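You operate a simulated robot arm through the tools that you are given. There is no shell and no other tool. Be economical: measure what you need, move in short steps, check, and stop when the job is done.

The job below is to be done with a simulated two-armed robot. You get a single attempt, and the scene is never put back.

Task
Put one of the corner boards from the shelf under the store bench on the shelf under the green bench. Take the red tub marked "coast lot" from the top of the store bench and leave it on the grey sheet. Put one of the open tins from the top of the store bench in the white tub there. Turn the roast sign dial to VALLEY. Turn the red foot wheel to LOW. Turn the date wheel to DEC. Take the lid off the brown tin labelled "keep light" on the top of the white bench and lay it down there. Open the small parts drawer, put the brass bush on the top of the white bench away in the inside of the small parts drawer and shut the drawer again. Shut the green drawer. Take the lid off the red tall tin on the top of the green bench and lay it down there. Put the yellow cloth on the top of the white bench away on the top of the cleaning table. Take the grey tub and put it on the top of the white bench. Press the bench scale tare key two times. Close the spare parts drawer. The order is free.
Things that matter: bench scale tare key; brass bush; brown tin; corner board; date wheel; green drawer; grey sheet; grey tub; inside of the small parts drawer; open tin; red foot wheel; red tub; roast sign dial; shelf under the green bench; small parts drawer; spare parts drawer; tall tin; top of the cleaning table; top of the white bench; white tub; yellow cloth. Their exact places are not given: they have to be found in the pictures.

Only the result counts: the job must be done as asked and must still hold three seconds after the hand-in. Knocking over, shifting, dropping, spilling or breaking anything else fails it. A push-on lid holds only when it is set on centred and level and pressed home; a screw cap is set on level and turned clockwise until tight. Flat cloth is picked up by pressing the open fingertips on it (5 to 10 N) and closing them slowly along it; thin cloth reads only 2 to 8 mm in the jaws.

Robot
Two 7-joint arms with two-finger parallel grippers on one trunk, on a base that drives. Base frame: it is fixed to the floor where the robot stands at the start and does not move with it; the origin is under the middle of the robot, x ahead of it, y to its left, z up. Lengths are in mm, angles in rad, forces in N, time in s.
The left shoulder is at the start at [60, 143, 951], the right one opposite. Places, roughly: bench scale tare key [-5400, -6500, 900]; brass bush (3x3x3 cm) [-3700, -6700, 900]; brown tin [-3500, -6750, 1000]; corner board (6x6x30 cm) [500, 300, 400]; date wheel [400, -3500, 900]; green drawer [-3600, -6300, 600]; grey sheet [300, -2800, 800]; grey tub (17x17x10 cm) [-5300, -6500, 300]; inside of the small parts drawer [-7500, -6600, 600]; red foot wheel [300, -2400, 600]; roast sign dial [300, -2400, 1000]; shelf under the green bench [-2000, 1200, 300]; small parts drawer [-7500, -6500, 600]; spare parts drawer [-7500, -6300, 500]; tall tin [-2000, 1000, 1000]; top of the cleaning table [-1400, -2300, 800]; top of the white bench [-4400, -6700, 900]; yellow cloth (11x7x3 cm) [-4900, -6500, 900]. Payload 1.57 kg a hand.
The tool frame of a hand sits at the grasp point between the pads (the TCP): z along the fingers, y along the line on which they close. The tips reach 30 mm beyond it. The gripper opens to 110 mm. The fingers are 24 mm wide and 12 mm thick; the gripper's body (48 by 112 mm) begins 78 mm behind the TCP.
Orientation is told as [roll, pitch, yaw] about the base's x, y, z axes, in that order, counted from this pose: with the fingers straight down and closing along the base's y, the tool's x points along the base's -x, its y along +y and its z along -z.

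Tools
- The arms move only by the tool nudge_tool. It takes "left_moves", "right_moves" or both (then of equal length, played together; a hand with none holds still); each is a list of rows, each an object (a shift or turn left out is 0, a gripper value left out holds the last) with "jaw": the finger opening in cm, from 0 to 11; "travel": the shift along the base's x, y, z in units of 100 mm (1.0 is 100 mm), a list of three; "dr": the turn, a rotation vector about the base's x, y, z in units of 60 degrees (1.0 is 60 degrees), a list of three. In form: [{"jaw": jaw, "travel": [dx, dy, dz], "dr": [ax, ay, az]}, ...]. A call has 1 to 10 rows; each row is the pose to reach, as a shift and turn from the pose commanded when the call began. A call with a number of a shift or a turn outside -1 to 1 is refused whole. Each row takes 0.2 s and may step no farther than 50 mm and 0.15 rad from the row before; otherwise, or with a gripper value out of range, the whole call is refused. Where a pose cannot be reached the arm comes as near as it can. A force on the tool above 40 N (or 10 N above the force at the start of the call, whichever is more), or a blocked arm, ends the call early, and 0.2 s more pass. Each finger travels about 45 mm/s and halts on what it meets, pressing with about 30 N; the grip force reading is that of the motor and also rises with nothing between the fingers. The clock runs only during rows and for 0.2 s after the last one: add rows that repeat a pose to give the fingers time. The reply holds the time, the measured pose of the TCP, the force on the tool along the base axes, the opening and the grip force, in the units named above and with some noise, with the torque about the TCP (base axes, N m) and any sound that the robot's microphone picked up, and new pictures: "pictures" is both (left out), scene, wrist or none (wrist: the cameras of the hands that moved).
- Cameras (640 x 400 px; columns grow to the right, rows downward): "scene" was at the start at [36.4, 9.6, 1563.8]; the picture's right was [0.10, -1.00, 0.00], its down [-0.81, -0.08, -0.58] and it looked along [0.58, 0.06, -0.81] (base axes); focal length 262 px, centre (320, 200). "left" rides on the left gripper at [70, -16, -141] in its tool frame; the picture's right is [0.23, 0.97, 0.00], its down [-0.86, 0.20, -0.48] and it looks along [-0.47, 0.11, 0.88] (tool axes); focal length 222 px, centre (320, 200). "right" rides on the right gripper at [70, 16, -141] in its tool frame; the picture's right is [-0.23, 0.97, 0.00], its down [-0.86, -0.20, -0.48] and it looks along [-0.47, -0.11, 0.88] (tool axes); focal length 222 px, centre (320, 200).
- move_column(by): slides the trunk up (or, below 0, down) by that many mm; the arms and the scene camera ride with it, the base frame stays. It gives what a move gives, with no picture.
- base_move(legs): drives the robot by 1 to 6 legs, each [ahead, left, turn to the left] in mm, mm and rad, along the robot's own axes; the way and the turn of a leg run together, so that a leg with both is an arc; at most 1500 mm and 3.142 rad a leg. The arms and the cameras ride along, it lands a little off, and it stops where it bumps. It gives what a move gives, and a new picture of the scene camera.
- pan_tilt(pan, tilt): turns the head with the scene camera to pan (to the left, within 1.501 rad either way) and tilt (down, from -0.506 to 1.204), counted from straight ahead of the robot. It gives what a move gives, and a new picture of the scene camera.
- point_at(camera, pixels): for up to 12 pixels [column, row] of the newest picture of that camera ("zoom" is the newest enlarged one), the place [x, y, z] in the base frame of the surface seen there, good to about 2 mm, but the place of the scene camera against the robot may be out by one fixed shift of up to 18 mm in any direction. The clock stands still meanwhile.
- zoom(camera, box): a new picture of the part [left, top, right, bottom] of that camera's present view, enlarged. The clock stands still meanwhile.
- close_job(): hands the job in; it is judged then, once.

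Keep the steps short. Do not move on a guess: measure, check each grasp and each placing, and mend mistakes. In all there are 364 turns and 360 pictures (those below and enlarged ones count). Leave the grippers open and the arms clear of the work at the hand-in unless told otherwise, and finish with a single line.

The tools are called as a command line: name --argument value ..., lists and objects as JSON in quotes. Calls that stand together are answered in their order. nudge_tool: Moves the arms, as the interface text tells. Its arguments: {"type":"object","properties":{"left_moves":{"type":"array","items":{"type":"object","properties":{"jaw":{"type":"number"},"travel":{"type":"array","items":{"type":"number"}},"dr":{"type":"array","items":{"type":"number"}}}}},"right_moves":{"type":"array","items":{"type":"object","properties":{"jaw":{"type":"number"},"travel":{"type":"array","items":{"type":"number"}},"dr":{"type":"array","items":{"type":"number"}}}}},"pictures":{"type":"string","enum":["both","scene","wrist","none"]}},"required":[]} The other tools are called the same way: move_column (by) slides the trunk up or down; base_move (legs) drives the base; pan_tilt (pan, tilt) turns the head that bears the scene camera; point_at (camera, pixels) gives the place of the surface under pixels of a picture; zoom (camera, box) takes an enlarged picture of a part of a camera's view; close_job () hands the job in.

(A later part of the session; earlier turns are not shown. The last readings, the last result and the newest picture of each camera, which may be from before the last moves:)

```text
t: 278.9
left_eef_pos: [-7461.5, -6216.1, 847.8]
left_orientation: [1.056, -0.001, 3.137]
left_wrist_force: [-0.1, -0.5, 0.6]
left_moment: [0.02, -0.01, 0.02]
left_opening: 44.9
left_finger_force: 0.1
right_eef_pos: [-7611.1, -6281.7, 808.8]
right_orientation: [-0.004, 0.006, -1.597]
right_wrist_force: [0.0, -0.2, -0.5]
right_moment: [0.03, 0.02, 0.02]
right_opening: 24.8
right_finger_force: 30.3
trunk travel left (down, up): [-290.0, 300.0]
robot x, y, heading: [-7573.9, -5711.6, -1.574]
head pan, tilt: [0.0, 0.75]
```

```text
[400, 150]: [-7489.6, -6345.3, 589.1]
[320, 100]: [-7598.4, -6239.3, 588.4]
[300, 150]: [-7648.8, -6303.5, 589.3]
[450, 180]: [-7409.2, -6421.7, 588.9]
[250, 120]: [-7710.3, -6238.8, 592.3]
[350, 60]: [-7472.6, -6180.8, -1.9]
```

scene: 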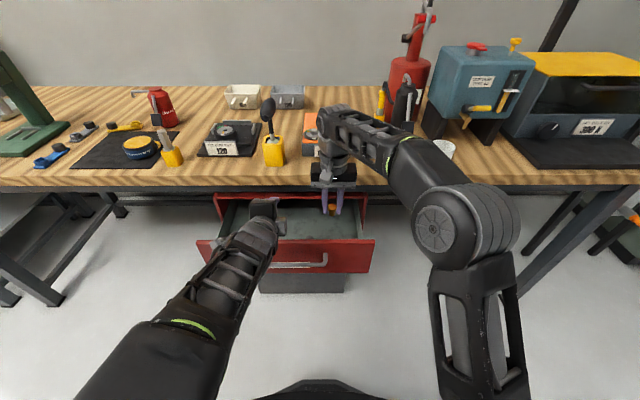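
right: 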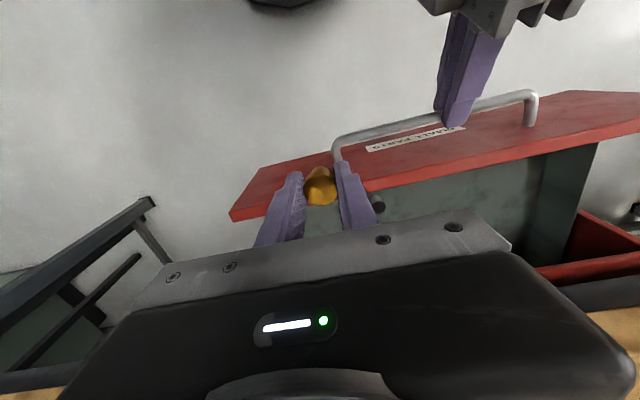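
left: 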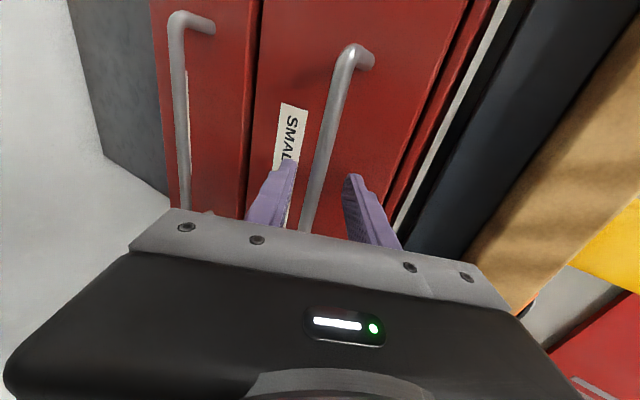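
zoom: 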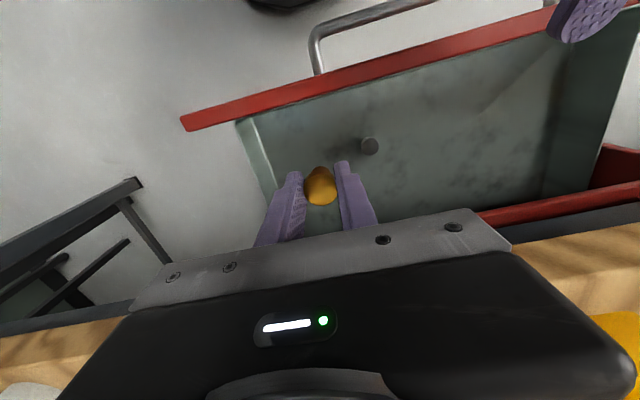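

Drawer floor z=589. Lower the bush: 100 + 77 mm.

nudge_tool --right_moves '[{"travel": [0, 0, -0.35]}, {"travel": [0, 0, -0.7]}, {"travel": [0, 0, -1.0]}]' --pictures "none"

nudge_tool --right_moves '[{"travel": [0, 0, -0.35]}, {"travel": [0, 0, -0.65]}, {"travel": [0, 0, -0.75]}, {"travel": [0, 0, -0.79]}, {"travel": [0, 0, -0.81]}]' --pictures "wrist"

```text
t: 279.7
left_eef_pos: [-7462.3, -6214.6, 846.4]
left_orientation: [1.057, -0.003, 3.137]
left_wrist_force: [0.0, -0.4, 0.5]
left_moment: [-0.02, 0.0, 0.0]
left_opening: 44.9
left_finger_force: 0.0
right_eef_pos: [-7611.7, -6282.4, 709.8]
right_orientation: [-0.004, 0.007, -1.598]
right_wrist_force: [-0.2, 0.1, -0.8]
right_moment: [0.05, 0.0, 0.03]
right_opening: 25.4
right_finger_force: 29.9
trunk travel left (down, up): [-290.0, 300.0]
robot x, y, heading: [-7570.5, -5711.1, -1.575]
head pan, tilt: [0.0, 0.75]
```

```text
t: 280.9
left_eef_pos: [-7462.9, -6215.2, 848.3]
left_orientation: [1.058, -0.002, 3.137]
left_wrist_force: [0.7, 0.0, -0.9]
left_moment: [-0.01, 0.03, -0.01]
left_opening: 45.2
left_finger_force: 0.0
right_eef_pos: [-7612.4, -6281.7, 628.2]
right_orientation: [-0.005, 0.006, -1.598]
right_wrist_force: [-1.3, 0.7, 3.3]
right_moment: [0.04, 0.04, 0.02]
right_opening: 25.2
right_finger_force: 29.8
trunk travel left (down, up): [-290.0, 300.0]
robot x, y, heading: [-7575.8, -5712.9, -1.577]
head pan, tilt: [0.0, 0.75]
```

right: 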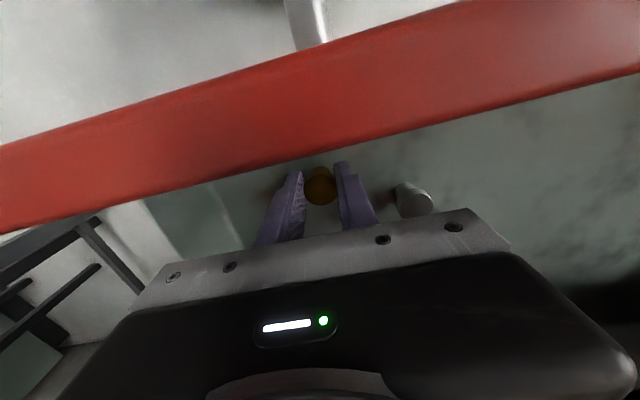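

Contact. Release and rise.

nudge_tool --right_moves '[{"jaw": 3.3}, {"jaw": 4}, {"jaw": 4}, {"travel": [0, 0, 0.3]}, {"travel": [0, 0, 0.65]}, {"travel": [0, 0, 1.0]}]' --pictures "wrist"

nudge_tool --right_moves '[{"travel": [0, 0, 0.35]}, {"travel": [0, 0, 0.7]}, {"travel": [0, 0, 1.0]}]' --pictures "none"

```text
t: 282.3
left_eef_pos: [-7462.9, -6215.6, 848.6]
left_orientation: [1.056, -0.002, 3.137]
left_wrist_force: [0.0, -0.9, -0.8]
left_moment: [0.01, 0.03, 0.04]
left_opening: 45.0
left_finger_force: 0.2
right_eef_pos: [-7613.7, -6279.3, 729.7]
right_orientation: [-0.005, 0.007, -1.599]
right_wrist_force: [-0.2, -0.9, 0.1]
right_moment: [0.01, 0.02, 0.0]
right_opening: 40.1
right_finger_force: 0.0
trunk travel left (down, up): [-290.0, 300.0]
robot x, y, heading: [-7576.0, -5712.4, -1.577]
head pan, tilt: [0.0, 0.75]
```

right: 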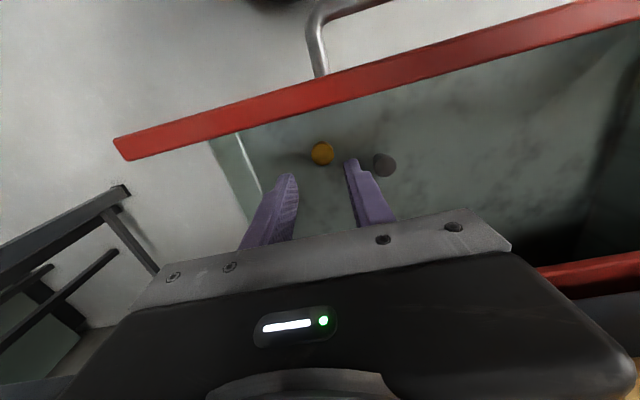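

```text
t: 283.1
left_eef_pos: [-7462.7, -6216.7, 846.9]
left_orientation: [1.056, -0.002, 3.136]
left_wrist_force: [0.2, -0.6, 1.0]
left_moment: [0.04, -0.02, 0.05]
left_opening: 45.1
left_finger_force: 0.1
right_eef_pos: [-7610.9, -6281.0, 816.6]
right_orientation: [-0.004, 0.005, -1.596]
right_wrist_force: [0.1, -0.3, 0.3]
right_moment: [-0.01, -0.06, 0.01]
right_opening: 40.1
right_finger_force: 0.0
right hand out of reach, approached as far as the arm can: row 3
trunk travel left (down, up): [-290.0, 300.0]
robot x, y, heading: [-7577.4, -5714.3, -1.576]
head pan, tilt: [0.0, 0.75]
```

Bush is in the drawer (px 321,153). Back off 220; close and tilt the right fist at x≈−7650 and push the drawer shut.

base_move --legs '[[-220, 0, 0]]'

nudge_tool --right_moves '[{"jaw": 2, "travel": [-0.1, 0, -0.25], "dr": [-0.125, 0, 0]}, {"jaw": 0, "travel": [-0.2, 0, -0.5], "dr": [-0.25, 0, 0]}, {"travel": [-0.3, 0, -0.75], "dr": [-0.375, 0, 0]}, {"travel": [-0.4, 0, -1.0], "dr": [-0.5, 0, 0]}, {"travel": [-0.4, 0, -1.0], "dr": [-0.5, 0, 0]}]' --pictures "scene"

```text
t: 284.8
left_eef_pos: [-7460.1, -5994.1, 848.6]
left_orientation: [1.058, -0.003, 3.136]
left_wrist_force: [0.0, 1.0, 0.4]
left_moment: [0.01, 0.01, -0.02]
left_opening: 44.8
left_finger_force: 0.0
right_eef_pos: [-7609.9, -6058.3, 817.7]
right_orientation: [0.0, 0.007, -1.598]
right_wrist_force: [-0.1, -0.2, -0.3]
right_moment: [0.02, -0.02, -0.01]
right_opening: 39.9
right_finger_force: 0.1
trunk travel left (down, up): [-290.0, 300.0]
robot x, y, heading: [-7573.0, -5494.0, -1.577]
head pan, tilt: [0.0, 0.75]
```

scene: 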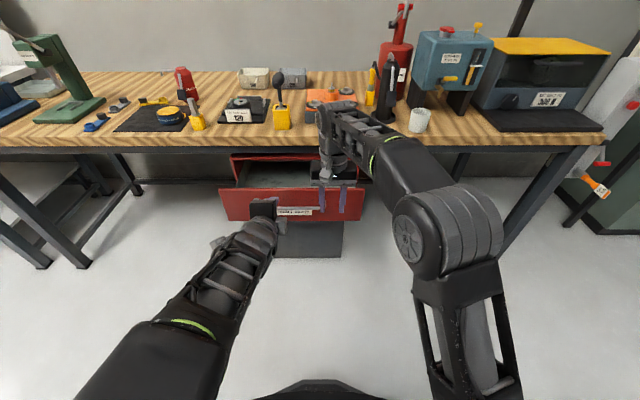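

```text
t: 286.0
left_eef_pos: [-7460.9, -5994.9, 847.3]
left_orientation: [1.058, 0.001, 3.135]
left_wrist_force: [-0.2, -0.3, 0.4]
left_moment: [-0.02, 0.01, 0.01]
left_opening: 45.0
left_finger_force: 0.1
right_eef_pos: [-7649.5, -6059.5, 717.5]
right_orientation: [0.011, -0.519, -1.6]
right_wrist_force: [0.3, -0.2, 0.4]
right_moment: [0.03, -0.02, -0.01]
right_opening: 0.0
right_finger_force: 21.8
trunk travel left (down, up): [-290.0, 300.0]
robot x, y, heading: [-7575.2, -5492.6, -1.579]
head pan, tilt: [0.0, 0.75]
```

scene: 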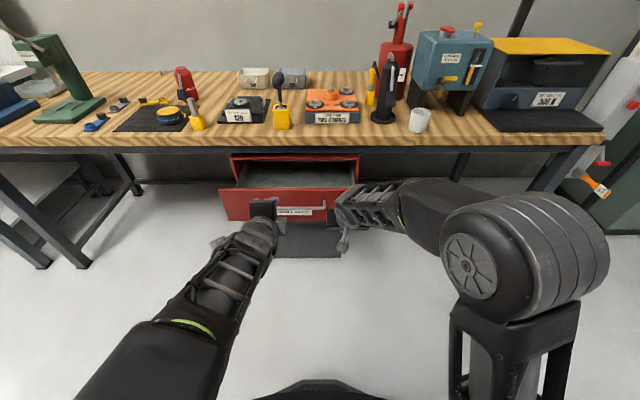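

base_move --legs '[[265, 0, 0.005]]'

nudge_tool --right_moves '[{"travel": [0, -0.15, 0]}, {"travel": [0, -0.3, 0]}, {"travel": [0, -0.42, 0]}, {"travel": [0, -0.54, 0]}, {"travel": [0, -0.66, 0]}]' --pictures "scene"

```text
t: 287.9
left_eef_pos: [-7460.6, -6259.9, 847.1]
left_orientation: [1.057, -0.002, 3.141]
left_wrist_force: [0.3, 0.0, 1.0]
left_moment: [0.01, 0.03, 0.0]
left_opening: 44.9
left_finger_force: 0.0
right_eef_pos: [-7647.6, -6327.3, 716.7]
right_orientation: [0.013, -0.519, -1.597]
right_wrist_force: [-0.3, 0.5, 0.7]
right_moment: [-0.03, 0.03, -0.01]
right_opening: 0.0
right_finger_force: 21.6
trunk travel left (down, up): [-290.0, 300.0]
robot x, y, heading: [-7576.1, -5761.5, -1.574]
head pan, tilt: [0.0, 0.75]
```

scene: 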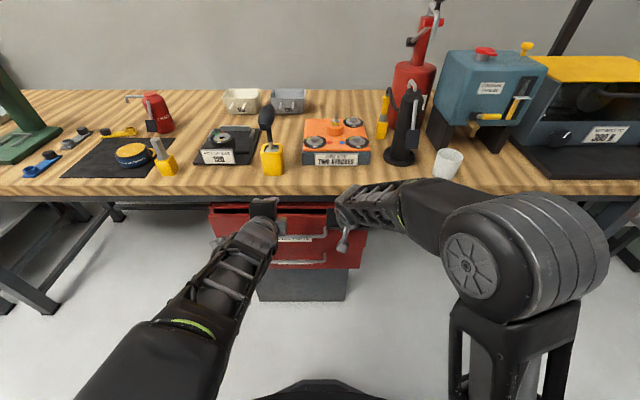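

```text
t: 288.5
left_eef_pos: [-7462.4, -6258.0, 847.8]
left_orientation: [1.061, -0.001, 3.139]
left_wrist_force: [0.4, -0.3, 1.3]
left_moment: [0.04, 0.02, -0.01]
left_opening: 45.2
left_finger_force: 0.0
right_eef_pos: [-7647.2, -6349.5, 714.0]
right_orientation: [0.007, -0.501, -1.596]
right_wrist_force: [-0.3, 6.4, -2.4]
right_moment: [-0.58, 0.02, -0.01]
right_opening: 0.1
right_finger_force: 21.3
trunk travel left (down, up): [-290.0, 300.0]
robot x, y, heading: [-7575.0, -5757.5, -1.573]
head pan, tilt: [0.0, 0.75]
stopped in row 3 (right hand): the force on the tool passed its limit (the readings are from after the stop); the commanded pose is now the measured one
```

scene: 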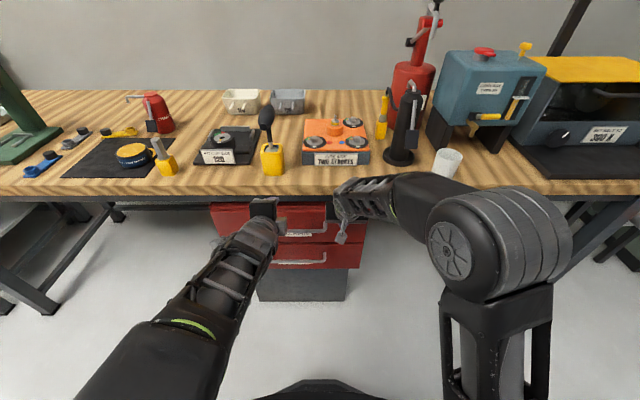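

Stopped by force. Check the faces are flush.

zoom --camera "scene" --box '[190, 180, 390, 310]'

point_at --camera "scene" --pixels '[[228, 222], [300, 225], [325, 215], [290, 252], [340, 252], [330, 255]]'

```text
3.08 times, centred on (290, 245) of scene
```

zoom: 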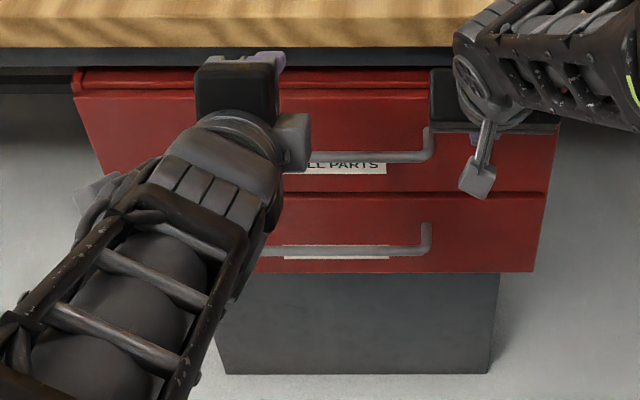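

```text
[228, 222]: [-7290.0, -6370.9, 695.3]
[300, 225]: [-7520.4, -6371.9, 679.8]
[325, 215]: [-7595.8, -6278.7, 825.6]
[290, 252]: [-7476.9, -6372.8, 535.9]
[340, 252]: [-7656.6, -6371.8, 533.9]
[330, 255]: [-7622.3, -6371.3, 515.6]
```

Both faces flush at y −6372: drawers shut. Back off and restore both hands to vertical.

base_move --legs '[[-250, 0, 0]]'

nudge_tool --right_moves '[{"dr": [0.12, 0, 0]}, {"dr": [0.24, 0, 0]}, {"dr": [0.36, 0, 0]}, {"dr": [0.47, 0, 0]}, {"jaw": 4, "dr": [0.47, 0, 0]}, {"dr": [0.47, 0, 0]}]' --left_moves '[{"dr": [0.125, 0, 0]}, {"dr": [0.25, 0, 0]}, {"dr": [0.375, 0, 0]}, {"dr": [0.5, 0, 0]}, {"dr": [0.625, 0, 0]}, {"dr": [0.75, 0, 0]}]' --pictures "none"

nudge_tool --left_moves '[{"dr": [0.13, 0, 0]}, {"dr": [0.26, 0, 0]}, {"dr": [0.26, 0, 0]}]' --pictures "none"

nudge_tool --left_moves '[{"dr": [0, 0, 0.125]}, {"dr": [0, 0, 0.25]}, {"dr": [0, 0, 0.375]}, {"dr": [0, 0, 0.5]}, {"dr": [0, 0, 0.625]}, {"dr": [0, 0, 0.75]}]' --pictures "none"

nudge_tool --left_moves '[{"dr": [0, 0, 0.125]}, {"dr": [0, 0, 0.25]}, {"dr": [0, 0, 0.375]}, {"dr": [0, 0, 0.5]}, {"dr": [0, 0, 0.625]}, {"dr": [0, 0, 0.75]}]' --pictures "none"

move_column --by 300

```text
t: 290.4
left_eef_pos: [-7459.7, -6005.8, 847.4]
left_orientation: [1.058, -0.001, -3.142]
left_wrist_force: [0.4, -0.4, 0.0]
left_moment: [0.02, -0.01, 0.0]
left_opening: 45.2
left_finger_force: 0.0
right_eef_pos: [-7645.5, -6097.9, 714.9]
right_orientation: [0.009, -0.506, -1.594]
right_wrist_force: [-0.2, -0.3, -1.1]
right_moment: [0.01, -0.01, -0.01]
right_opening: 0.0
right_finger_force: 21.5
trunk travel left (down, up): [-290.0, 300.0]
robot x, y, heading: [-7576.0, -5504.8, -1.573]
head pan, tilt: [0.0, 0.75]
```

scene: 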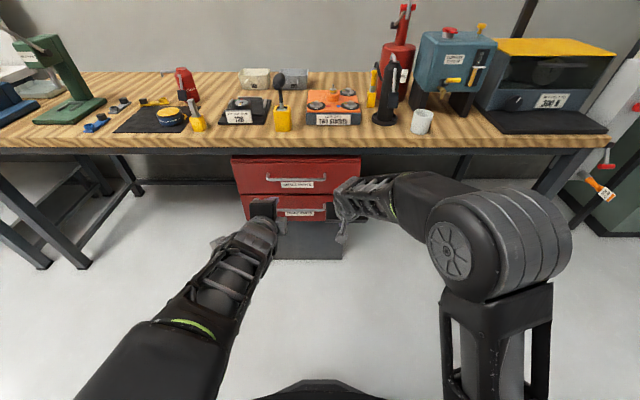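

```text
t: 291.8
left_eef_pos: [-7458.8, -6004.3, 847.5]
left_orientation: [0.271, -0.003, -3.141]
left_wrist_force: [-0.6, 0.2, 0.0]
left_moment: [-0.01, 0.02, 0.02]
left_opening: 44.9
left_finger_force: 0.0
right_eef_pos: [-7645.9, -6099.0, 713.3]
right_orientation: [-0.004, -0.01, -1.593]
right_wrist_force: [0.2, 0.0, 0.3]
right_moment: [-0.04, -0.02, -0.01]
right_opening: 40.1
right_finger_force: 0.0
trunk travel left (down, up): [-290.0, 300.0]
robot x, y, heading: [-7574.9, -5502.9, -1.573]
head pan, tilt: [0.0, 0.75]
```

```text
t: 292.6
left_eef_pos: [-7458.7, -6007.2, 847.2]
left_orientation: [-0.003, -0.001, -3.139]
left_wrist_force: [0.6, -0.1, 0.2]
left_moment: [-0.01, -0.02, 0.03]
left_opening: 45.0
left_finger_force: 0.1
right_eef_pos: [-7645.5, -6097.9, 714.7]
right_orientation: [-0.005, -0.012, -1.591]
right_wrist_force: [-0.2, 0.8, -0.7]
right_moment: [0.04, -0.02, -0.03]
right_opening: 40.1
right_finger_force: 0.0
trunk travel left (down, up): [-290.0, 300.0]
robot x, y, heading: [-7575.8, -5502.4, -1.572]
head pan, tilt: [0.0, 0.75]
```

```text
t: 294.0
left_eef_pos: [-7458.2, -6004.8, 847.6]
left_orientation: [0.001, 0.0, -2.352]
left_wrist_force: [0.1, -0.3, 0.4]
left_moment: [0.03, 0.03, 0.01]
left_opening: 45.1
left_finger_force: 0.1
right_eef_pos: [-7645.3, -6097.7, 714.2]
right_orientation: [-0.003, -0.012, -1.592]
right_wrist_force: [-0.5, 0.1, 0.6]
right_moment: [-0.02, 0.01, 0.01]
right_opening: 39.8
right_finger_force: 0.1
trunk travel left (down, up): [-290.0, 300.0]
robot x, y, heading: [-7576.2, -5502.6, -1.569]
head pan, tilt: [0.0, 0.75]
```

```text
t: 295.4
left_eef_pos: [-7460.4, -6003.3, 847.3]
left_orientation: [0.0, -0.001, -1.567]
left_wrist_force: [0.1, 0.2, 0.2]
left_moment: [0.02, -0.01, 0.03]
left_opening: 44.7
left_finger_force: 0.1
right_eef_pos: [-7645.8, -6097.6, 713.6]
right_orientation: [-0.004, -0.014, -1.593]
right_wrist_force: [-0.3, 0.3, -0.8]
right_moment: [0.03, 0.03, 0.02]
right_opening: 39.9
right_finger_force: 0.0
trunk travel left (down, up): [-290.0, 300.0]
robot x, y, heading: [-7573.0, -5504.5, -1.566]
head pan, tilt: [0.0, 0.75]
```

```text
t: 298.4
left_eef_pos: [-7459.7, -6005.2, 1147.3]
left_orientation: [0.001, 0.001, -1.57]
left_wrist_force: [0.2, 0.4, -0.1]
left_moment: [0.01, 0.0, -0.02]
left_opening: 45.0
left_finger_force: 0.0
right_eef_pos: [-7645.8, -6098.6, 1013.9]
right_orientation: [-0.005, -0.011, -1.591]
right_wrist_force: [-0.2, -0.1, -0.6]
right_moment: [0.03, 0.03, -0.01]
right_opening: 40.0
right_finger_force: 0.1
trunk travel left (down, up): [-590.0, 0.0]
robot x, y, heading: [-7575.1, -5502.2, -1.566]
head pan, tilt: [0.0, 0.75]
```

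All upright. Drive left 2250 to the scale.

base_move --legs '[[0, 1150, 0], [0, 1100, 0]]'

pan_tilt --pan 0.0 --tilt 0.6

```text
t: 309.5
left_eef_pos: [-5212.7, -6007.5, 1147.0]
left_orientation: [0.001, 0.001, -1.578]
left_wrist_force: [0.0, -0.1, -0.1]
left_moment: [0.0, 0.04, 0.0]
left_opening: 45.3
left_finger_force: 0.1
right_eef_pos: [-5398.5, -6098.9, 1013.3]
right_orientation: [-0.004, -0.011, -1.6]
right_wrist_force: [1.4, -0.1, 0.1]
right_moment: [0.02, -0.04, -0.03]
right_opening: 40.1
right_finger_force: 0.0
trunk travel left (down, up): [-590.0, 0.0]
robot x, y, heading: [-5322.0, -5508.1, -1.581]
head pan, tilt: [0.0, 0.75]
```

scene: 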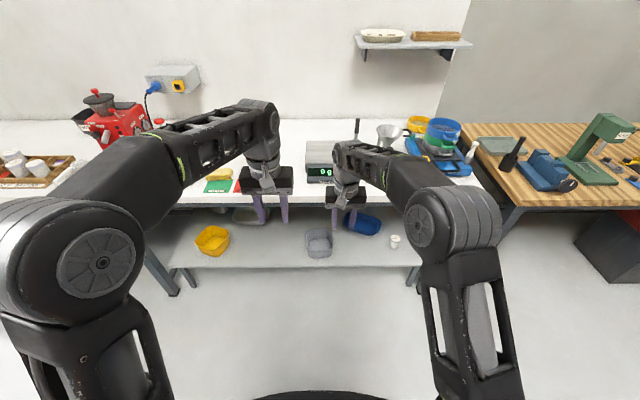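

```text
t: 310.2
left_eef_pos: [-5211.8, -6007.6, 1146.4]
left_orientation: [0.0, 0.001, -1.578]
left_wrist_force: [-0.4, 0.1, -0.6]
left_moment: [0.02, -0.01, 0.02]
left_opening: 44.7
left_finger_force: 0.1
right_eef_pos: [-5398.8, -6099.5, 1013.4]
right_orientation: [-0.002, -0.012, -1.601]
right_wrist_force: [-0.5, 0.1, -0.5]
right_moment: [-0.01, -0.01, 0.04]
right_opening: 39.9
right_finger_force: 0.1
trunk travel left (down, up): [-590.0, 0.0]
robot x, y, heading: [-5323.6, -5504.1, -1.581]
head pan, tilt: [0.0, 0.6]
```

scene: 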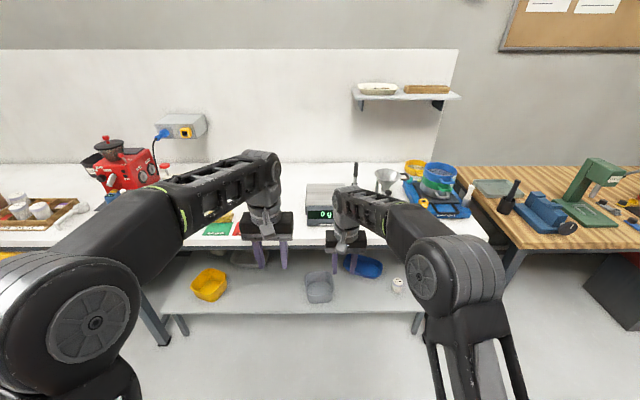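

zoom --camera "scene" --box '[190, 160, 350, 260]'

point_at --camera "scene" --pixels '[[320, 214], [320, 195], [313, 222], [217, 228], [226, 218], [319, 288], [319, 275], [306, 298], [331, 298], [320, 312]]'

```text
4.00 times, centred on (270, 210) of scene
```

zoom: 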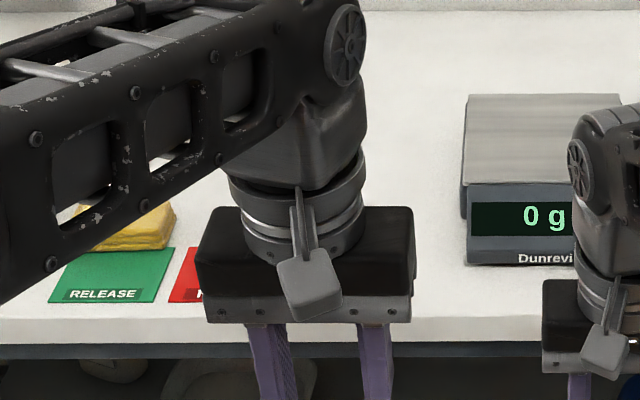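

```text
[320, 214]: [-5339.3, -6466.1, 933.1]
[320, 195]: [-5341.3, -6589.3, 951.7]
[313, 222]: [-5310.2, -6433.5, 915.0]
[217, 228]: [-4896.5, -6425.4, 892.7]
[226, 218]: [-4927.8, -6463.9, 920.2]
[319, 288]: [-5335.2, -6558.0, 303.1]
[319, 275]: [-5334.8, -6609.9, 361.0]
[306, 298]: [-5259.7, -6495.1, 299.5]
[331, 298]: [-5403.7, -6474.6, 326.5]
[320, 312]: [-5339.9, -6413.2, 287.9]
```

Move the right hand aside (100 mm right) to see the tare key.

nudge_tool --right_moves '[{"travel": [-0.4, 0, 0]}, {"travel": [-0.8, 0, 0]}, {"travel": [-1.0, 0, 0]}]' --pictures "none"

zoom --camera "scene" --box '[290, 170, 390, 235]'

point_at --camera "zoom" --pixels '[[150, 280], [250, 290], [260, 265], [270, 270], [240, 310], [200, 180]]'

```text
t: 311.0
left_eef_pos: [-5212.2, -6007.7, 1146.5]
left_orientation: [-0.001, 0.0, -1.578]
left_wrist_force: [-0.5, 0.0, -0.2]
left_moment: [0.0, -0.03, -0.02]
left_opening: 45.1
left_finger_force: 0.1
right_eef_pos: [-5498.8, -6099.7, 1013.9]
right_orientation: [-0.001, -0.012, -1.6]
right_wrist_force: [0.1, 0.6, -0.5]
right_moment: [-0.02, -0.02, 0.02]
right_opening: 39.9
right_finger_force: 0.0
trunk travel left (down, up): [-590.0, 0.0]
robot x, y, heading: [-5319.4, -5503.5, -1.574]
head pan, tilt: [0.0, 0.6]
```

```text
6.15 times, centred on (340, 202) of scene
```

zoom: 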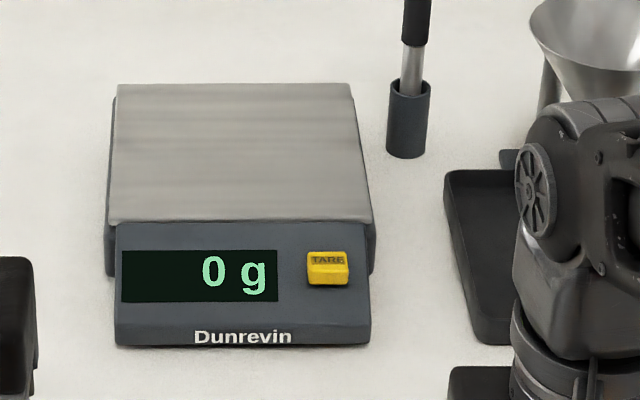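

```text
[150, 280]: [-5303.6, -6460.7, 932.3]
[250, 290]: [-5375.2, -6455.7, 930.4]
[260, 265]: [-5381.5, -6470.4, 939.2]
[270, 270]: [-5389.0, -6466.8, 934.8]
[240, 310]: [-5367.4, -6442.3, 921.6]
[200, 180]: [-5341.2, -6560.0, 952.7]
```

point_at --camera "zoom" --pixels '[[328, 258], [328, 268], [328, 278], [312, 268], [345, 268], [328, 295]]'

base_move --legs '[[220, 0, 0]]'

nudge_tool --right_moves '[{"jaw": 2, "travel": [0.3, -0.3, 0.2]}, {"jaw": 0, "travel": [0.6, -0.6, 0.3]}, {"travel": [0.7, -0.9, 0.3]}, {"travel": [0.7, -1.0, 0.3], "dr": [0, 0.01, 0.025]}]' --pictures "wrist"

```text
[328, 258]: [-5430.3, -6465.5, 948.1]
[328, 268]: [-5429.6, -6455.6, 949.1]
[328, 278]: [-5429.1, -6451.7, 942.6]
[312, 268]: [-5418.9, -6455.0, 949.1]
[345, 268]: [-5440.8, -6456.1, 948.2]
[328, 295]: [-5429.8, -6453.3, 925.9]
```

```text
t: 312.7
left_eef_pos: [-5216.0, -6234.1, 1146.1]
left_orientation: [0.001, -0.001, -1.579]
left_wrist_force: [0.7, -0.2, 0.1]
left_moment: [0.0, 0.02, -0.04]
left_opening: 44.9
left_finger_force: 0.0
right_eef_pos: [-5501.8, -6324.8, 1014.0]
right_orientation: [-0.003, -0.01, -1.602]
right_wrist_force: [0.6, -0.1, 0.8]
right_moment: [0.06, -0.03, 0.02]
right_opening: 40.1
right_finger_force: 0.1
trunk travel left (down, up): [-590.0, 0.0]
robot x, y, heading: [-5326.4, -5726.5, -1.577]
head pan, tilt: [0.0, 0.6]
```

scene: 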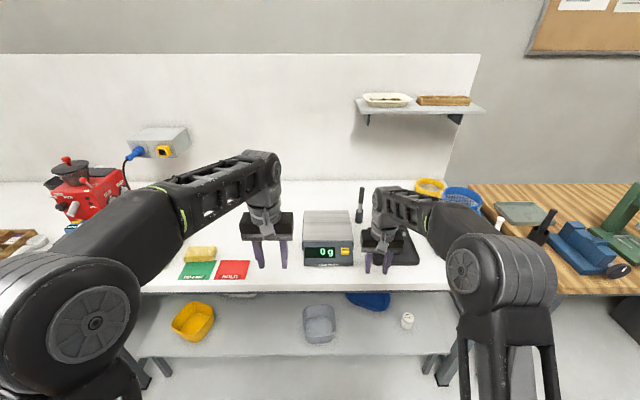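

```text
t: 313.7
left_eef_pos: [-5216.2, -6232.8, 1147.1]
left_orientation: [0.0, 0.0, -1.581]
left_wrist_force: [-0.2, 0.1, 0.4]
left_moment: [-0.01, -0.05, 0.04]
left_opening: 45.2
left_finger_force: 0.0
right_eef_pos: [-5441.6, -6385.4, 1042.9]
right_orientation: [-0.004, -0.01, -1.602]
right_wrist_force: [0.8, 0.5, -0.2]
right_moment: [-0.02, -0.01, 0.01]
right_opening: 0.0
right_finger_force: 21.2
right hand out of reach, approached as far as the arm can: row 3, 4
trunk travel left (down, up): [-590.0, 0.0]
robot x, y, heading: [-5324.5, -5728.1, -1.582]
head pan, tilt: [0.0, 0.6]
```

right: 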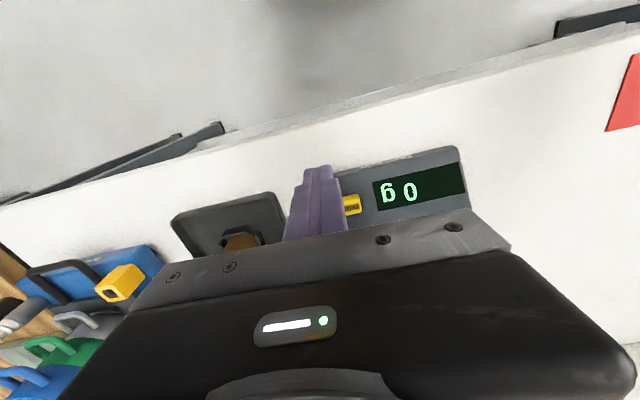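

point_at --camera "right" --pixels '[[352, 204], [346, 202], [358, 205], [352, 197], [352, 211], [430, 170]]'

nudge_tool --right_moves '[{"travel": [0, 0.35, 0]}, {"travel": [0, 0.7, 0]}, {"travel": [0, 0.7, 0]}]' --pictures "none"

base_move --legs '[[135, 0, 0.01]]'

zoom --camera "right" --box '[240, 100, 400, 200]'

```text
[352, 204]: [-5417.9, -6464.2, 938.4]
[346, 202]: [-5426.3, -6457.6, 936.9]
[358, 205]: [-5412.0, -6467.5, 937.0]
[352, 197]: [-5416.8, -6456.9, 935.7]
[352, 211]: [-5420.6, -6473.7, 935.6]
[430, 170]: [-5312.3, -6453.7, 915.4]
```

```text
t: 314.5
left_eef_pos: [-5215.3, -6232.9, 1146.3]
left_orientation: [0.0, 0.0, -1.579]
left_wrist_force: [0.2, -0.7, 0.3]
left_moment: [0.01, 0.01, 0.01]
left_opening: 45.0
left_finger_force: 0.0
right_eef_pos: [-5442.0, -6312.8, 1044.1]
right_orientation: [-0.016, -0.011, -1.577]
right_wrist_force: [-0.2, -0.2, -0.3]
right_moment: [-0.05, -0.02, 0.01]
right_opening: 0.0
right_finger_force: 21.7
trunk travel left (down, up): [-590.0, 0.0]
robot x, y, heading: [-5327.0, -5733.8, -1.58]
head pan, tilt: [0.0, 0.6]
```

```text
t: 315.8
left_eef_pos: [-5211.0, -6367.7, 1146.7]
left_orientation: [0.0, 0.002, -1.57]
left_wrist_force: [-0.3, -0.2, 0.6]
left_moment: [0.01, 0.0, -0.01]
left_opening: 45.1
left_finger_force: 0.1
right_eef_pos: [-5436.3, -6449.6, 1044.2]
right_orientation: [-0.014, -0.01, -1.567]
right_wrist_force: [0.2, -0.5, -0.8]
right_moment: [0.05, -0.04, 0.03]
right_opening: 0.0
right_finger_force: 21.9
trunk travel left (down, up): [-590.0, 0.0]
robot x, y, heading: [-5325.2, -5863.7, -1.572]
head pan, tilt: [0.0, 0.6]
```

scene: 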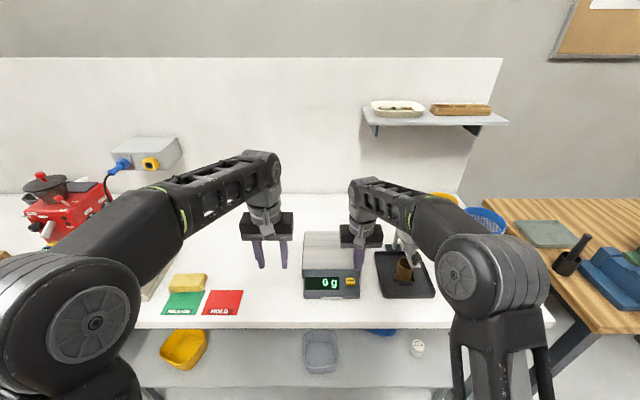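

```text
4.00 times, centred on (320, 150) of right
```

zoom: 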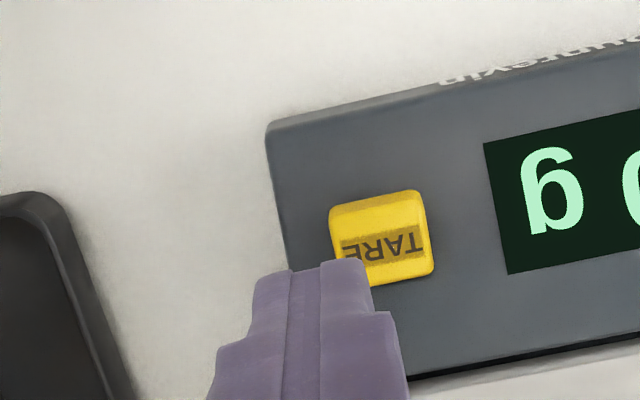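

point_at --camera "zoom" --pixels '[[380, 240], [345, 215], [425, 205], [420, 262], [380, 205], [400, 275], [300, 150], [300, 100]]'

```text
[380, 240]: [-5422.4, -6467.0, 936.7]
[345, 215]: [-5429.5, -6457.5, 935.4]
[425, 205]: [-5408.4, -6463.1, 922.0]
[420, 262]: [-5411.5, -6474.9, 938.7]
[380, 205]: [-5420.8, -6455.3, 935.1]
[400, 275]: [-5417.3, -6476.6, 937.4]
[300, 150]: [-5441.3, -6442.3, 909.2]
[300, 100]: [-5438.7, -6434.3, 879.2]
```

Key centre (−5421,−6466), top 937. Position above it with tips ~3 mm over.

nudge_tool --right_moves '[{"travel": [0.15, -0.16, 0]}, {"travel": [0.15, -0.16, -0.4]}, {"travel": [0.15, -0.16, -0.7]}, {"travel": [0.15, -0.16, -0.74]}, {"travel": [0.15, -0.16, -0.74]}]' --pictures "wrist"

```text
t: 317.0
left_eef_pos: [-5211.0, -6367.2, 1146.7]
left_orientation: [0.001, -0.001, -1.572]
left_wrist_force: [0.4, -0.1, -0.2]
left_moment: [-0.01, 0.0, -0.01]
left_opening: 45.1
left_finger_force: 0.0
right_eef_pos: [-5419.8, -6465.0, 970.7]
right_orientation: [-0.014, -0.01, -1.565]
right_wrist_force: [0.3, 0.0, 0.4]
right_moment: [-0.03, 0.0, -0.01]
right_opening: 0.0
right_finger_force: 21.3
trunk travel left (down, up): [-590.0, 0.0]
robot x, y, heading: [-5326.9, -5860.8, -1.572]
head pan, tilt: [0.0, 0.6]
```

right: 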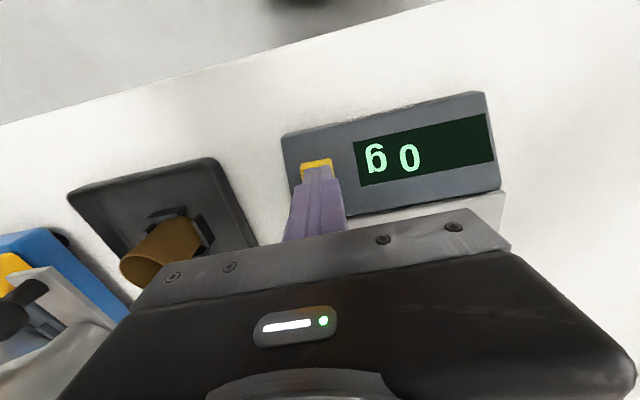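

Fingertips on the key. First press: slowly down up to 10 mm then back up.

nudge_tool --right_moves '[{"travel": [0, 0, -0.03]}, {"travel": [0, 0, -0.05]}, {"travel": [0, 0, -0.07]}, {"travel": [0, 0, -0.09]}, {"travel": [0, 0, -0.05]}, {"travel": [0, 0, 0.05]}, {"travel": [0, 0, 0.08]}]' --pictures "none"

```text
t: 318.6
left_eef_pos: [-5211.9, -6366.4, 1147.2]
left_orientation: [0.001, 0.001, -1.57]
left_wrist_force: [-0.9, -1.3, -0.1]
left_moment: [0.03, 0.02, 0.03]
left_opening: 45.1
left_finger_force: 0.1
right_eef_pos: [-5419.8, -6463.9, 979.6]
right_orientation: [-0.014, -0.011, -1.565]
right_wrist_force: [0.6, -0.8, 0.4]
right_moment: [-0.02, -0.04, 0.0]
right_opening: 0.0
right_finger_force: 20.8
trunk travel left (down, up): [-590.0, 0.0]
robot x, y, heading: [-5326.0, -5864.3, -1.572]
head pan, tilt: [0.0, 0.6]
heard: click
```

One click heard. Second press.

nudge_tool --right_moves '[{"travel": [0, 0, -0.06]}, {"travel": [0, 0, -0.11]}, {"travel": [0, 0, -0.13]}, {"travel": [0, 0, -0.15]}, {"travel": [0, 0, -0.17]}, {"travel": [0, 0, -0.1]}, {"travel": [0, 0, 0.05]}, {"travel": [0, 0, 0.3]}, {"travel": [0, 0.2, 0.6]}]' --pictures "wrist"

```text
t: 320.6
left_eef_pos: [-5211.1, -6365.8, 1147.7]
left_orientation: [-0.001, -0.001, -1.571]
left_wrist_force: [0.0, 0.1, -0.8]
left_moment: [-0.04, -0.01, 0.0]
left_opening: 44.9
left_finger_force: 0.1
right_eef_pos: [-5421.7, -6442.5, 1040.5]
right_orientation: [-0.014, -0.013, -1.568]
right_wrist_force: [0.4, 0.5, -0.5]
right_moment: [-0.06, -0.02, -0.02]
right_opening: 0.0
right_finger_force: 21.3
trunk travel left (down, up): [-590.0, 0.0]
robot x, y, heading: [-5325.8, -5864.0, -1.57]
head pan, tilt: [0.0, 0.6]
heard: click
```

right: 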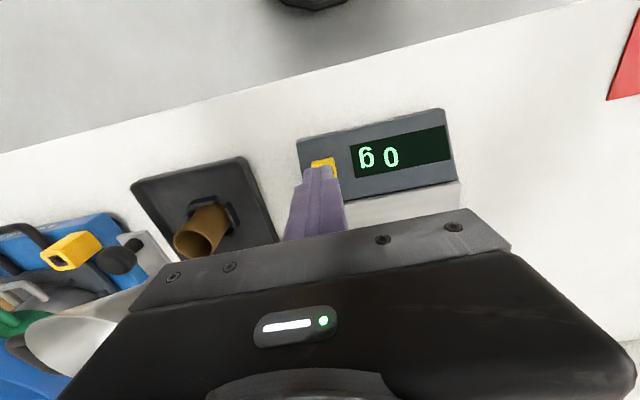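

Two clicks in total: tare done. Next the grey tub on the lower shelf. Back off 350 and lower the trunk 560.

base_move --legs '[[-350, 0, 0]]'

move_column --by -560

nudge_tool --right_moves '[{"jaw": 2, "travel": [-0.3, 0, 0]}, {"jaw": 4, "travel": [-0.6, 0, 0]}, {"travel": [-0.6, 0, 0]}]' --left_moves '[{"travel": [0, 0, -0.3]}, {"travel": [0, 0, -0.6]}, {"travel": [0, 0, -0.9]}]' --pictures "scene"

```text
t: 322.9
left_eef_pos: [-5210.4, -6015.9, 1147.8]
left_orientation: [-0.001, -0.001, -1.57]
left_wrist_force: [-0.3, 0.0, 0.3]
left_moment: [-0.02, 0.01, -0.02]
left_opening: 45.2
left_finger_force: 0.1
right_eef_pos: [-5421.1, -6092.0, 1040.3]
right_orientation: [-0.013, -0.012, -1.566]
right_wrist_force: [-0.2, 0.3, -0.5]
right_moment: [0.0, -0.04, 0.03]
right_opening: 0.1
right_finger_force: 21.1
trunk travel left (down, up): [-590.0, 0.0]
robot x, y, heading: [-5327.0, -5513.5, -1.577]
head pan, tilt: [0.0, 0.6]
```

scene: 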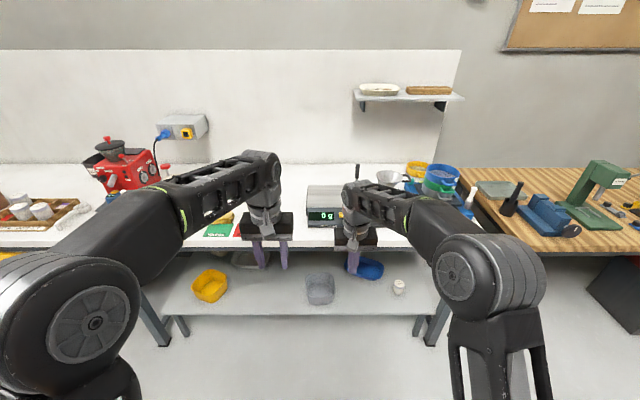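

```text
refused: -560 is not a number from -400 to 400
```

```text
t: 323.7
left_eef_pos: [-5209.5, -6016.1, 1056.6]
left_orientation: [0.001, 0.0, -1.571]
left_wrist_force: [0.3, 0.1, -0.4]
left_moment: [-0.01, 0.03, 0.02]
left_opening: 45.0
left_finger_force: 0.0
right_eef_pos: [-5481.3, -6093.4, 1039.5]
right_orientation: [-0.014, -0.011, -1.569]
right_wrist_force: [-0.3, -1.5, -0.4]
right_moment: [-0.01, 0.03, 0.0]
right_opening: 40.2
right_finger_force: 0.2
trunk travel left (down, up): [-590.0, 0.0]
robot x, y, heading: [-5328.8, -5512.4, -1.571]
head pan, tilt: [0.0, 0.6]
```

scene: 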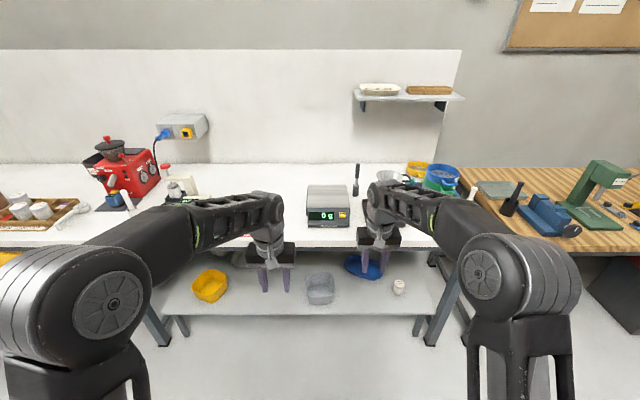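

move_column --by -400

move_column --by -120

pan_tilt --pan 0.0 --tilt 0.5

```text
t: 327.5
left_eef_pos: [-5209.9, -6016.0, 655.9]
left_orientation: [0.001, 0.001, -1.572]
left_wrist_force: [-0.5, 0.4, -0.2]
left_moment: [0.01, -0.01, -0.01]
left_opening: 45.2
left_finger_force: 0.2
right_eef_pos: [-5483.0, -6095.4, 640.5]
right_orientation: [-0.013, -0.012, -1.567]
right_wrist_force: [-1.0, 0.3, 0.4]
right_moment: [-0.01, 0.01, -0.01]
right_opening: 40.0
right_finger_force: 0.1
trunk travel left (down, up): [-190.0, 400.0]
robot x, y, heading: [-5325.9, -5516.5, -1.565]
head pan, tilt: [0.0, 0.6]
```

```text
t: 329.0
left_eef_pos: [-5210.8, -6014.7, 536.4]
left_orientation: [0.0, 0.0, -1.569]
left_wrist_force: [0.5, -0.4, 0.0]
left_moment: [0.01, -0.01, 0.02]
left_opening: 45.3
left_finger_force: 0.1
right_eef_pos: [-5482.2, -6094.4, 520.6]
right_orientation: [-0.014, -0.012, -1.566]
right_wrist_force: [0.4, 0.3, 0.2]
right_moment: [0.0, -0.01, 0.01]
right_opening: 40.1
right_finger_force: 0.0
trunk travel left (down, up): [-70.0, 520.0]
robot x, y, heading: [-5325.5, -5514.1, -1.57]
head pan, tilt: [0.0, 0.6]
```

```text
t: 329.7
left_eef_pos: [-5211.3, -6016.3, 536.9]
left_orientation: [0.001, 0.002, -1.572]
left_wrist_force: [-0.1, 0.1, -0.3]
left_moment: [0.02, 0.0, 0.02]
left_opening: 44.9
left_finger_force: 0.1
right_eef_pos: [-5482.6, -6093.0, 521.0]
right_orientation: [-0.013, -0.011, -1.567]
right_wrist_force: [-0.3, -0.3, -0.2]
right_moment: [0.02, -0.01, -0.01]
right_opening: 39.8
right_finger_force: 0.1
trunk travel left (down, up): [-70.0, 520.0]
robot x, y, heading: [-5321.7, -5515.4, -1.571]
head pan, tilt: [0.0, 0.499]
```

scene: 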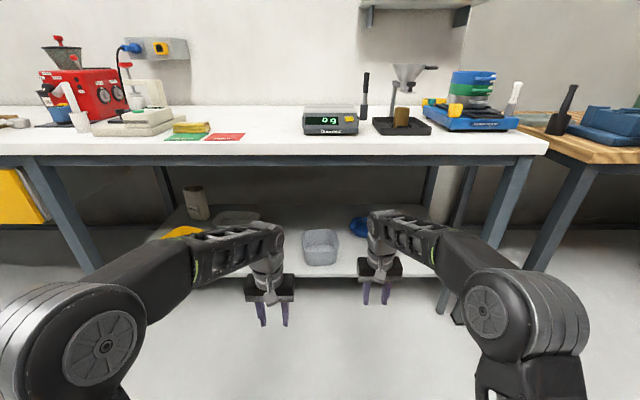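

zoom --camera "scene" --box '[270, 200, 390, 285]'

point_at --camera "zoom" --pixels '[[172, 170], [175, 205], [370, 165], [365, 205], [260, 155], [265, 272], [270, 230], [180, 260], [400, 320], [260, 360], [470, 140], [270, 340]]'

```text
4.71 times, centred on (330, 242) of scene
```

zoom: 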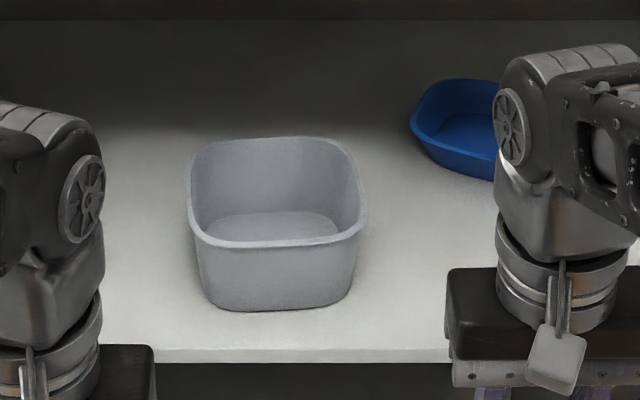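

```text
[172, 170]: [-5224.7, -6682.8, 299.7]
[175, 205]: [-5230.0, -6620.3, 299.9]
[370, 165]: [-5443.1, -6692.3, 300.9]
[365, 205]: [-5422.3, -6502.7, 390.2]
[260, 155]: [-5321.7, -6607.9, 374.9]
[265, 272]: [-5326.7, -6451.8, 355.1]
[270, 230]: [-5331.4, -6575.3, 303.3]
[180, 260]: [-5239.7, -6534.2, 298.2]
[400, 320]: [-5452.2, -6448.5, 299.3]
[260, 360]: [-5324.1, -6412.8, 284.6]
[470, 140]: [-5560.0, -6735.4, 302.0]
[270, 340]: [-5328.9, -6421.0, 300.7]
```

Tub rim ≈ z 380, centre ≈ (−5333,−6535), shelf 290. Bring the hands level at z≈450, x −5250/−5420, then drive ahead.

nudge_tool --left_moves '[{"travel": [-0.13, -0.2, -0.29]}, {"travel": [-0.26, -0.4, -0.58]}, {"travel": [-0.39, -0.6, -0.87]}]' --right_moves '[{"travel": [0.2, 0.07, -0.24]}, {"travel": [0.4, 0.14, -0.48]}, {"travel": [0.62, 0.2, -0.71]}]' --pictures "none"

base_move --legs '[[370, 0, 0]]'

zoom --camera "left" --box '[0, 0, 640, 400]'

zoom --camera "right" --box '[0, 0, 640, 400]'

```text
t: 330.5
left_eef_pos: [-5247.6, -6076.5, 448.8]
left_orientation: [-0.003, 0.0, -1.572]
left_wrist_force: [-0.6, -0.5, 0.8]
left_moment: [-0.02, -0.01, 0.0]
left_opening: 45.0
left_finger_force: 0.0
right_eef_pos: [-5421.2, -6075.7, 451.0]
right_orientation: [-0.014, -0.014, -1.566]
right_wrist_force: [0.3, -0.1, 0.1]
right_moment: [-0.05, 0.01, 0.0]
right_opening: 40.1
right_finger_force: 0.0
trunk travel left (down, up): [-70.0, 520.0]
robot x, y, heading: [-5327.6, -5516.9, -1.571]
head pan, tilt: [0.0, 0.499]
```

```text
t: 332.9
left_eef_pos: [-5244.0, -6451.4, 449.5]
left_orientation: [0.0, 0.001, -1.567]
left_wrist_force: [0.1, -0.7, -0.2]
left_moment: [0.0, 0.03, 0.01]
left_opening: 44.9
left_finger_force: 0.1
right_eef_pos: [-5416.7, -6450.8, 450.4]
right_orientation: [-0.014, -0.012, -1.56]
right_wrist_force: [1.0, 0.4, 0.5]
right_moment: [-0.03, 0.0, 0.03]
right_opening: 39.7
right_finger_force: 0.1
trunk travel left (down, up): [-70.0, 520.0]
robot x, y, heading: [-5325.2, -5889.4, -1.568]
head pan, tilt: [0.0, 0.499]
```

scene: 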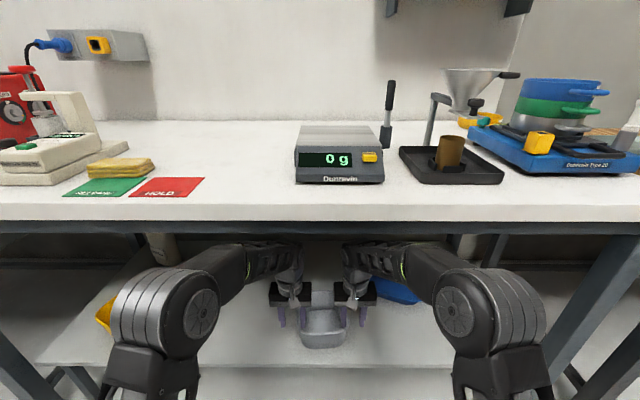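

```text
1.00 times, centred on (320, 200) of left
```

zoom: 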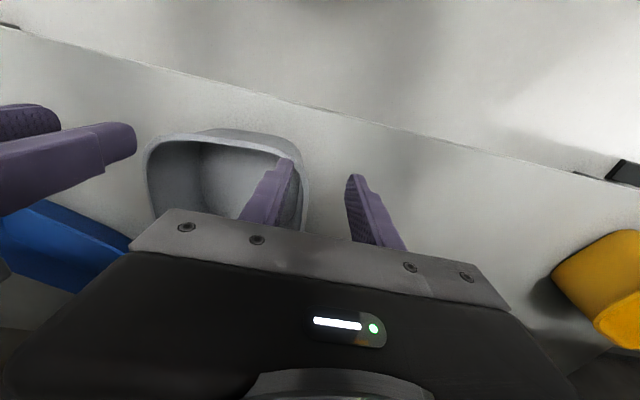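

```text
1.00 times, centred on (320, 200) of right
```

zoom: 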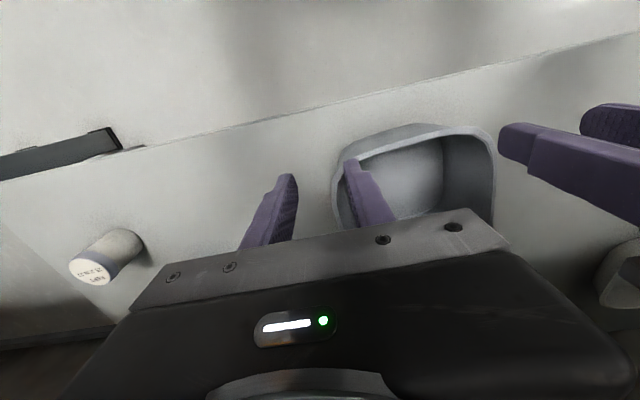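

Measure the tub walls with the right wrist picture, then the left.

point_at --camera "zoom" --pixels '[[335, 190], [338, 165], [345, 155], [400, 130], [480, 135], [492, 165], [494, 200], [337, 215]]'

zoom --camera "left" --box '[0, 0, 640, 400]'

point_at --camera "zoom" --pixels '[[306, 175], [303, 215], [295, 150], [148, 160], [152, 200], [220, 135], [220, 180], [305, 195]]'

```text
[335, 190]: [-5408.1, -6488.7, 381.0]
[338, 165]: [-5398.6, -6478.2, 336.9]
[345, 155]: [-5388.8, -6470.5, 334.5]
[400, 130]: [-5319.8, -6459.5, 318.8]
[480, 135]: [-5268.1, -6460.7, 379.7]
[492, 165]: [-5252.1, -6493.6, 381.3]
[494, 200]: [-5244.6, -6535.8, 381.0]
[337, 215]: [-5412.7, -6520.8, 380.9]
```

```text
1.00 times, centred on (320, 200) of left
```

zoom: 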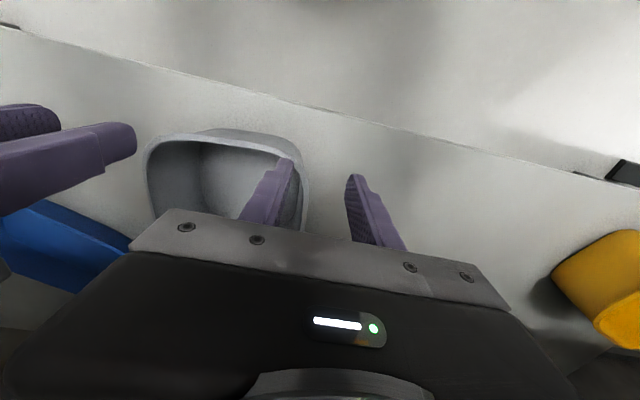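

```text
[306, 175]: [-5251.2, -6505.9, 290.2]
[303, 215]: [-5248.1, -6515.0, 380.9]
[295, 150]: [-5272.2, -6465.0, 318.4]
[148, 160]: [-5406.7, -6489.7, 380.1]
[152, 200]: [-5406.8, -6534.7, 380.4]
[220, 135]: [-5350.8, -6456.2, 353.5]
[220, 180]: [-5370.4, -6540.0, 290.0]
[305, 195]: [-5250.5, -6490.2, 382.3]
```

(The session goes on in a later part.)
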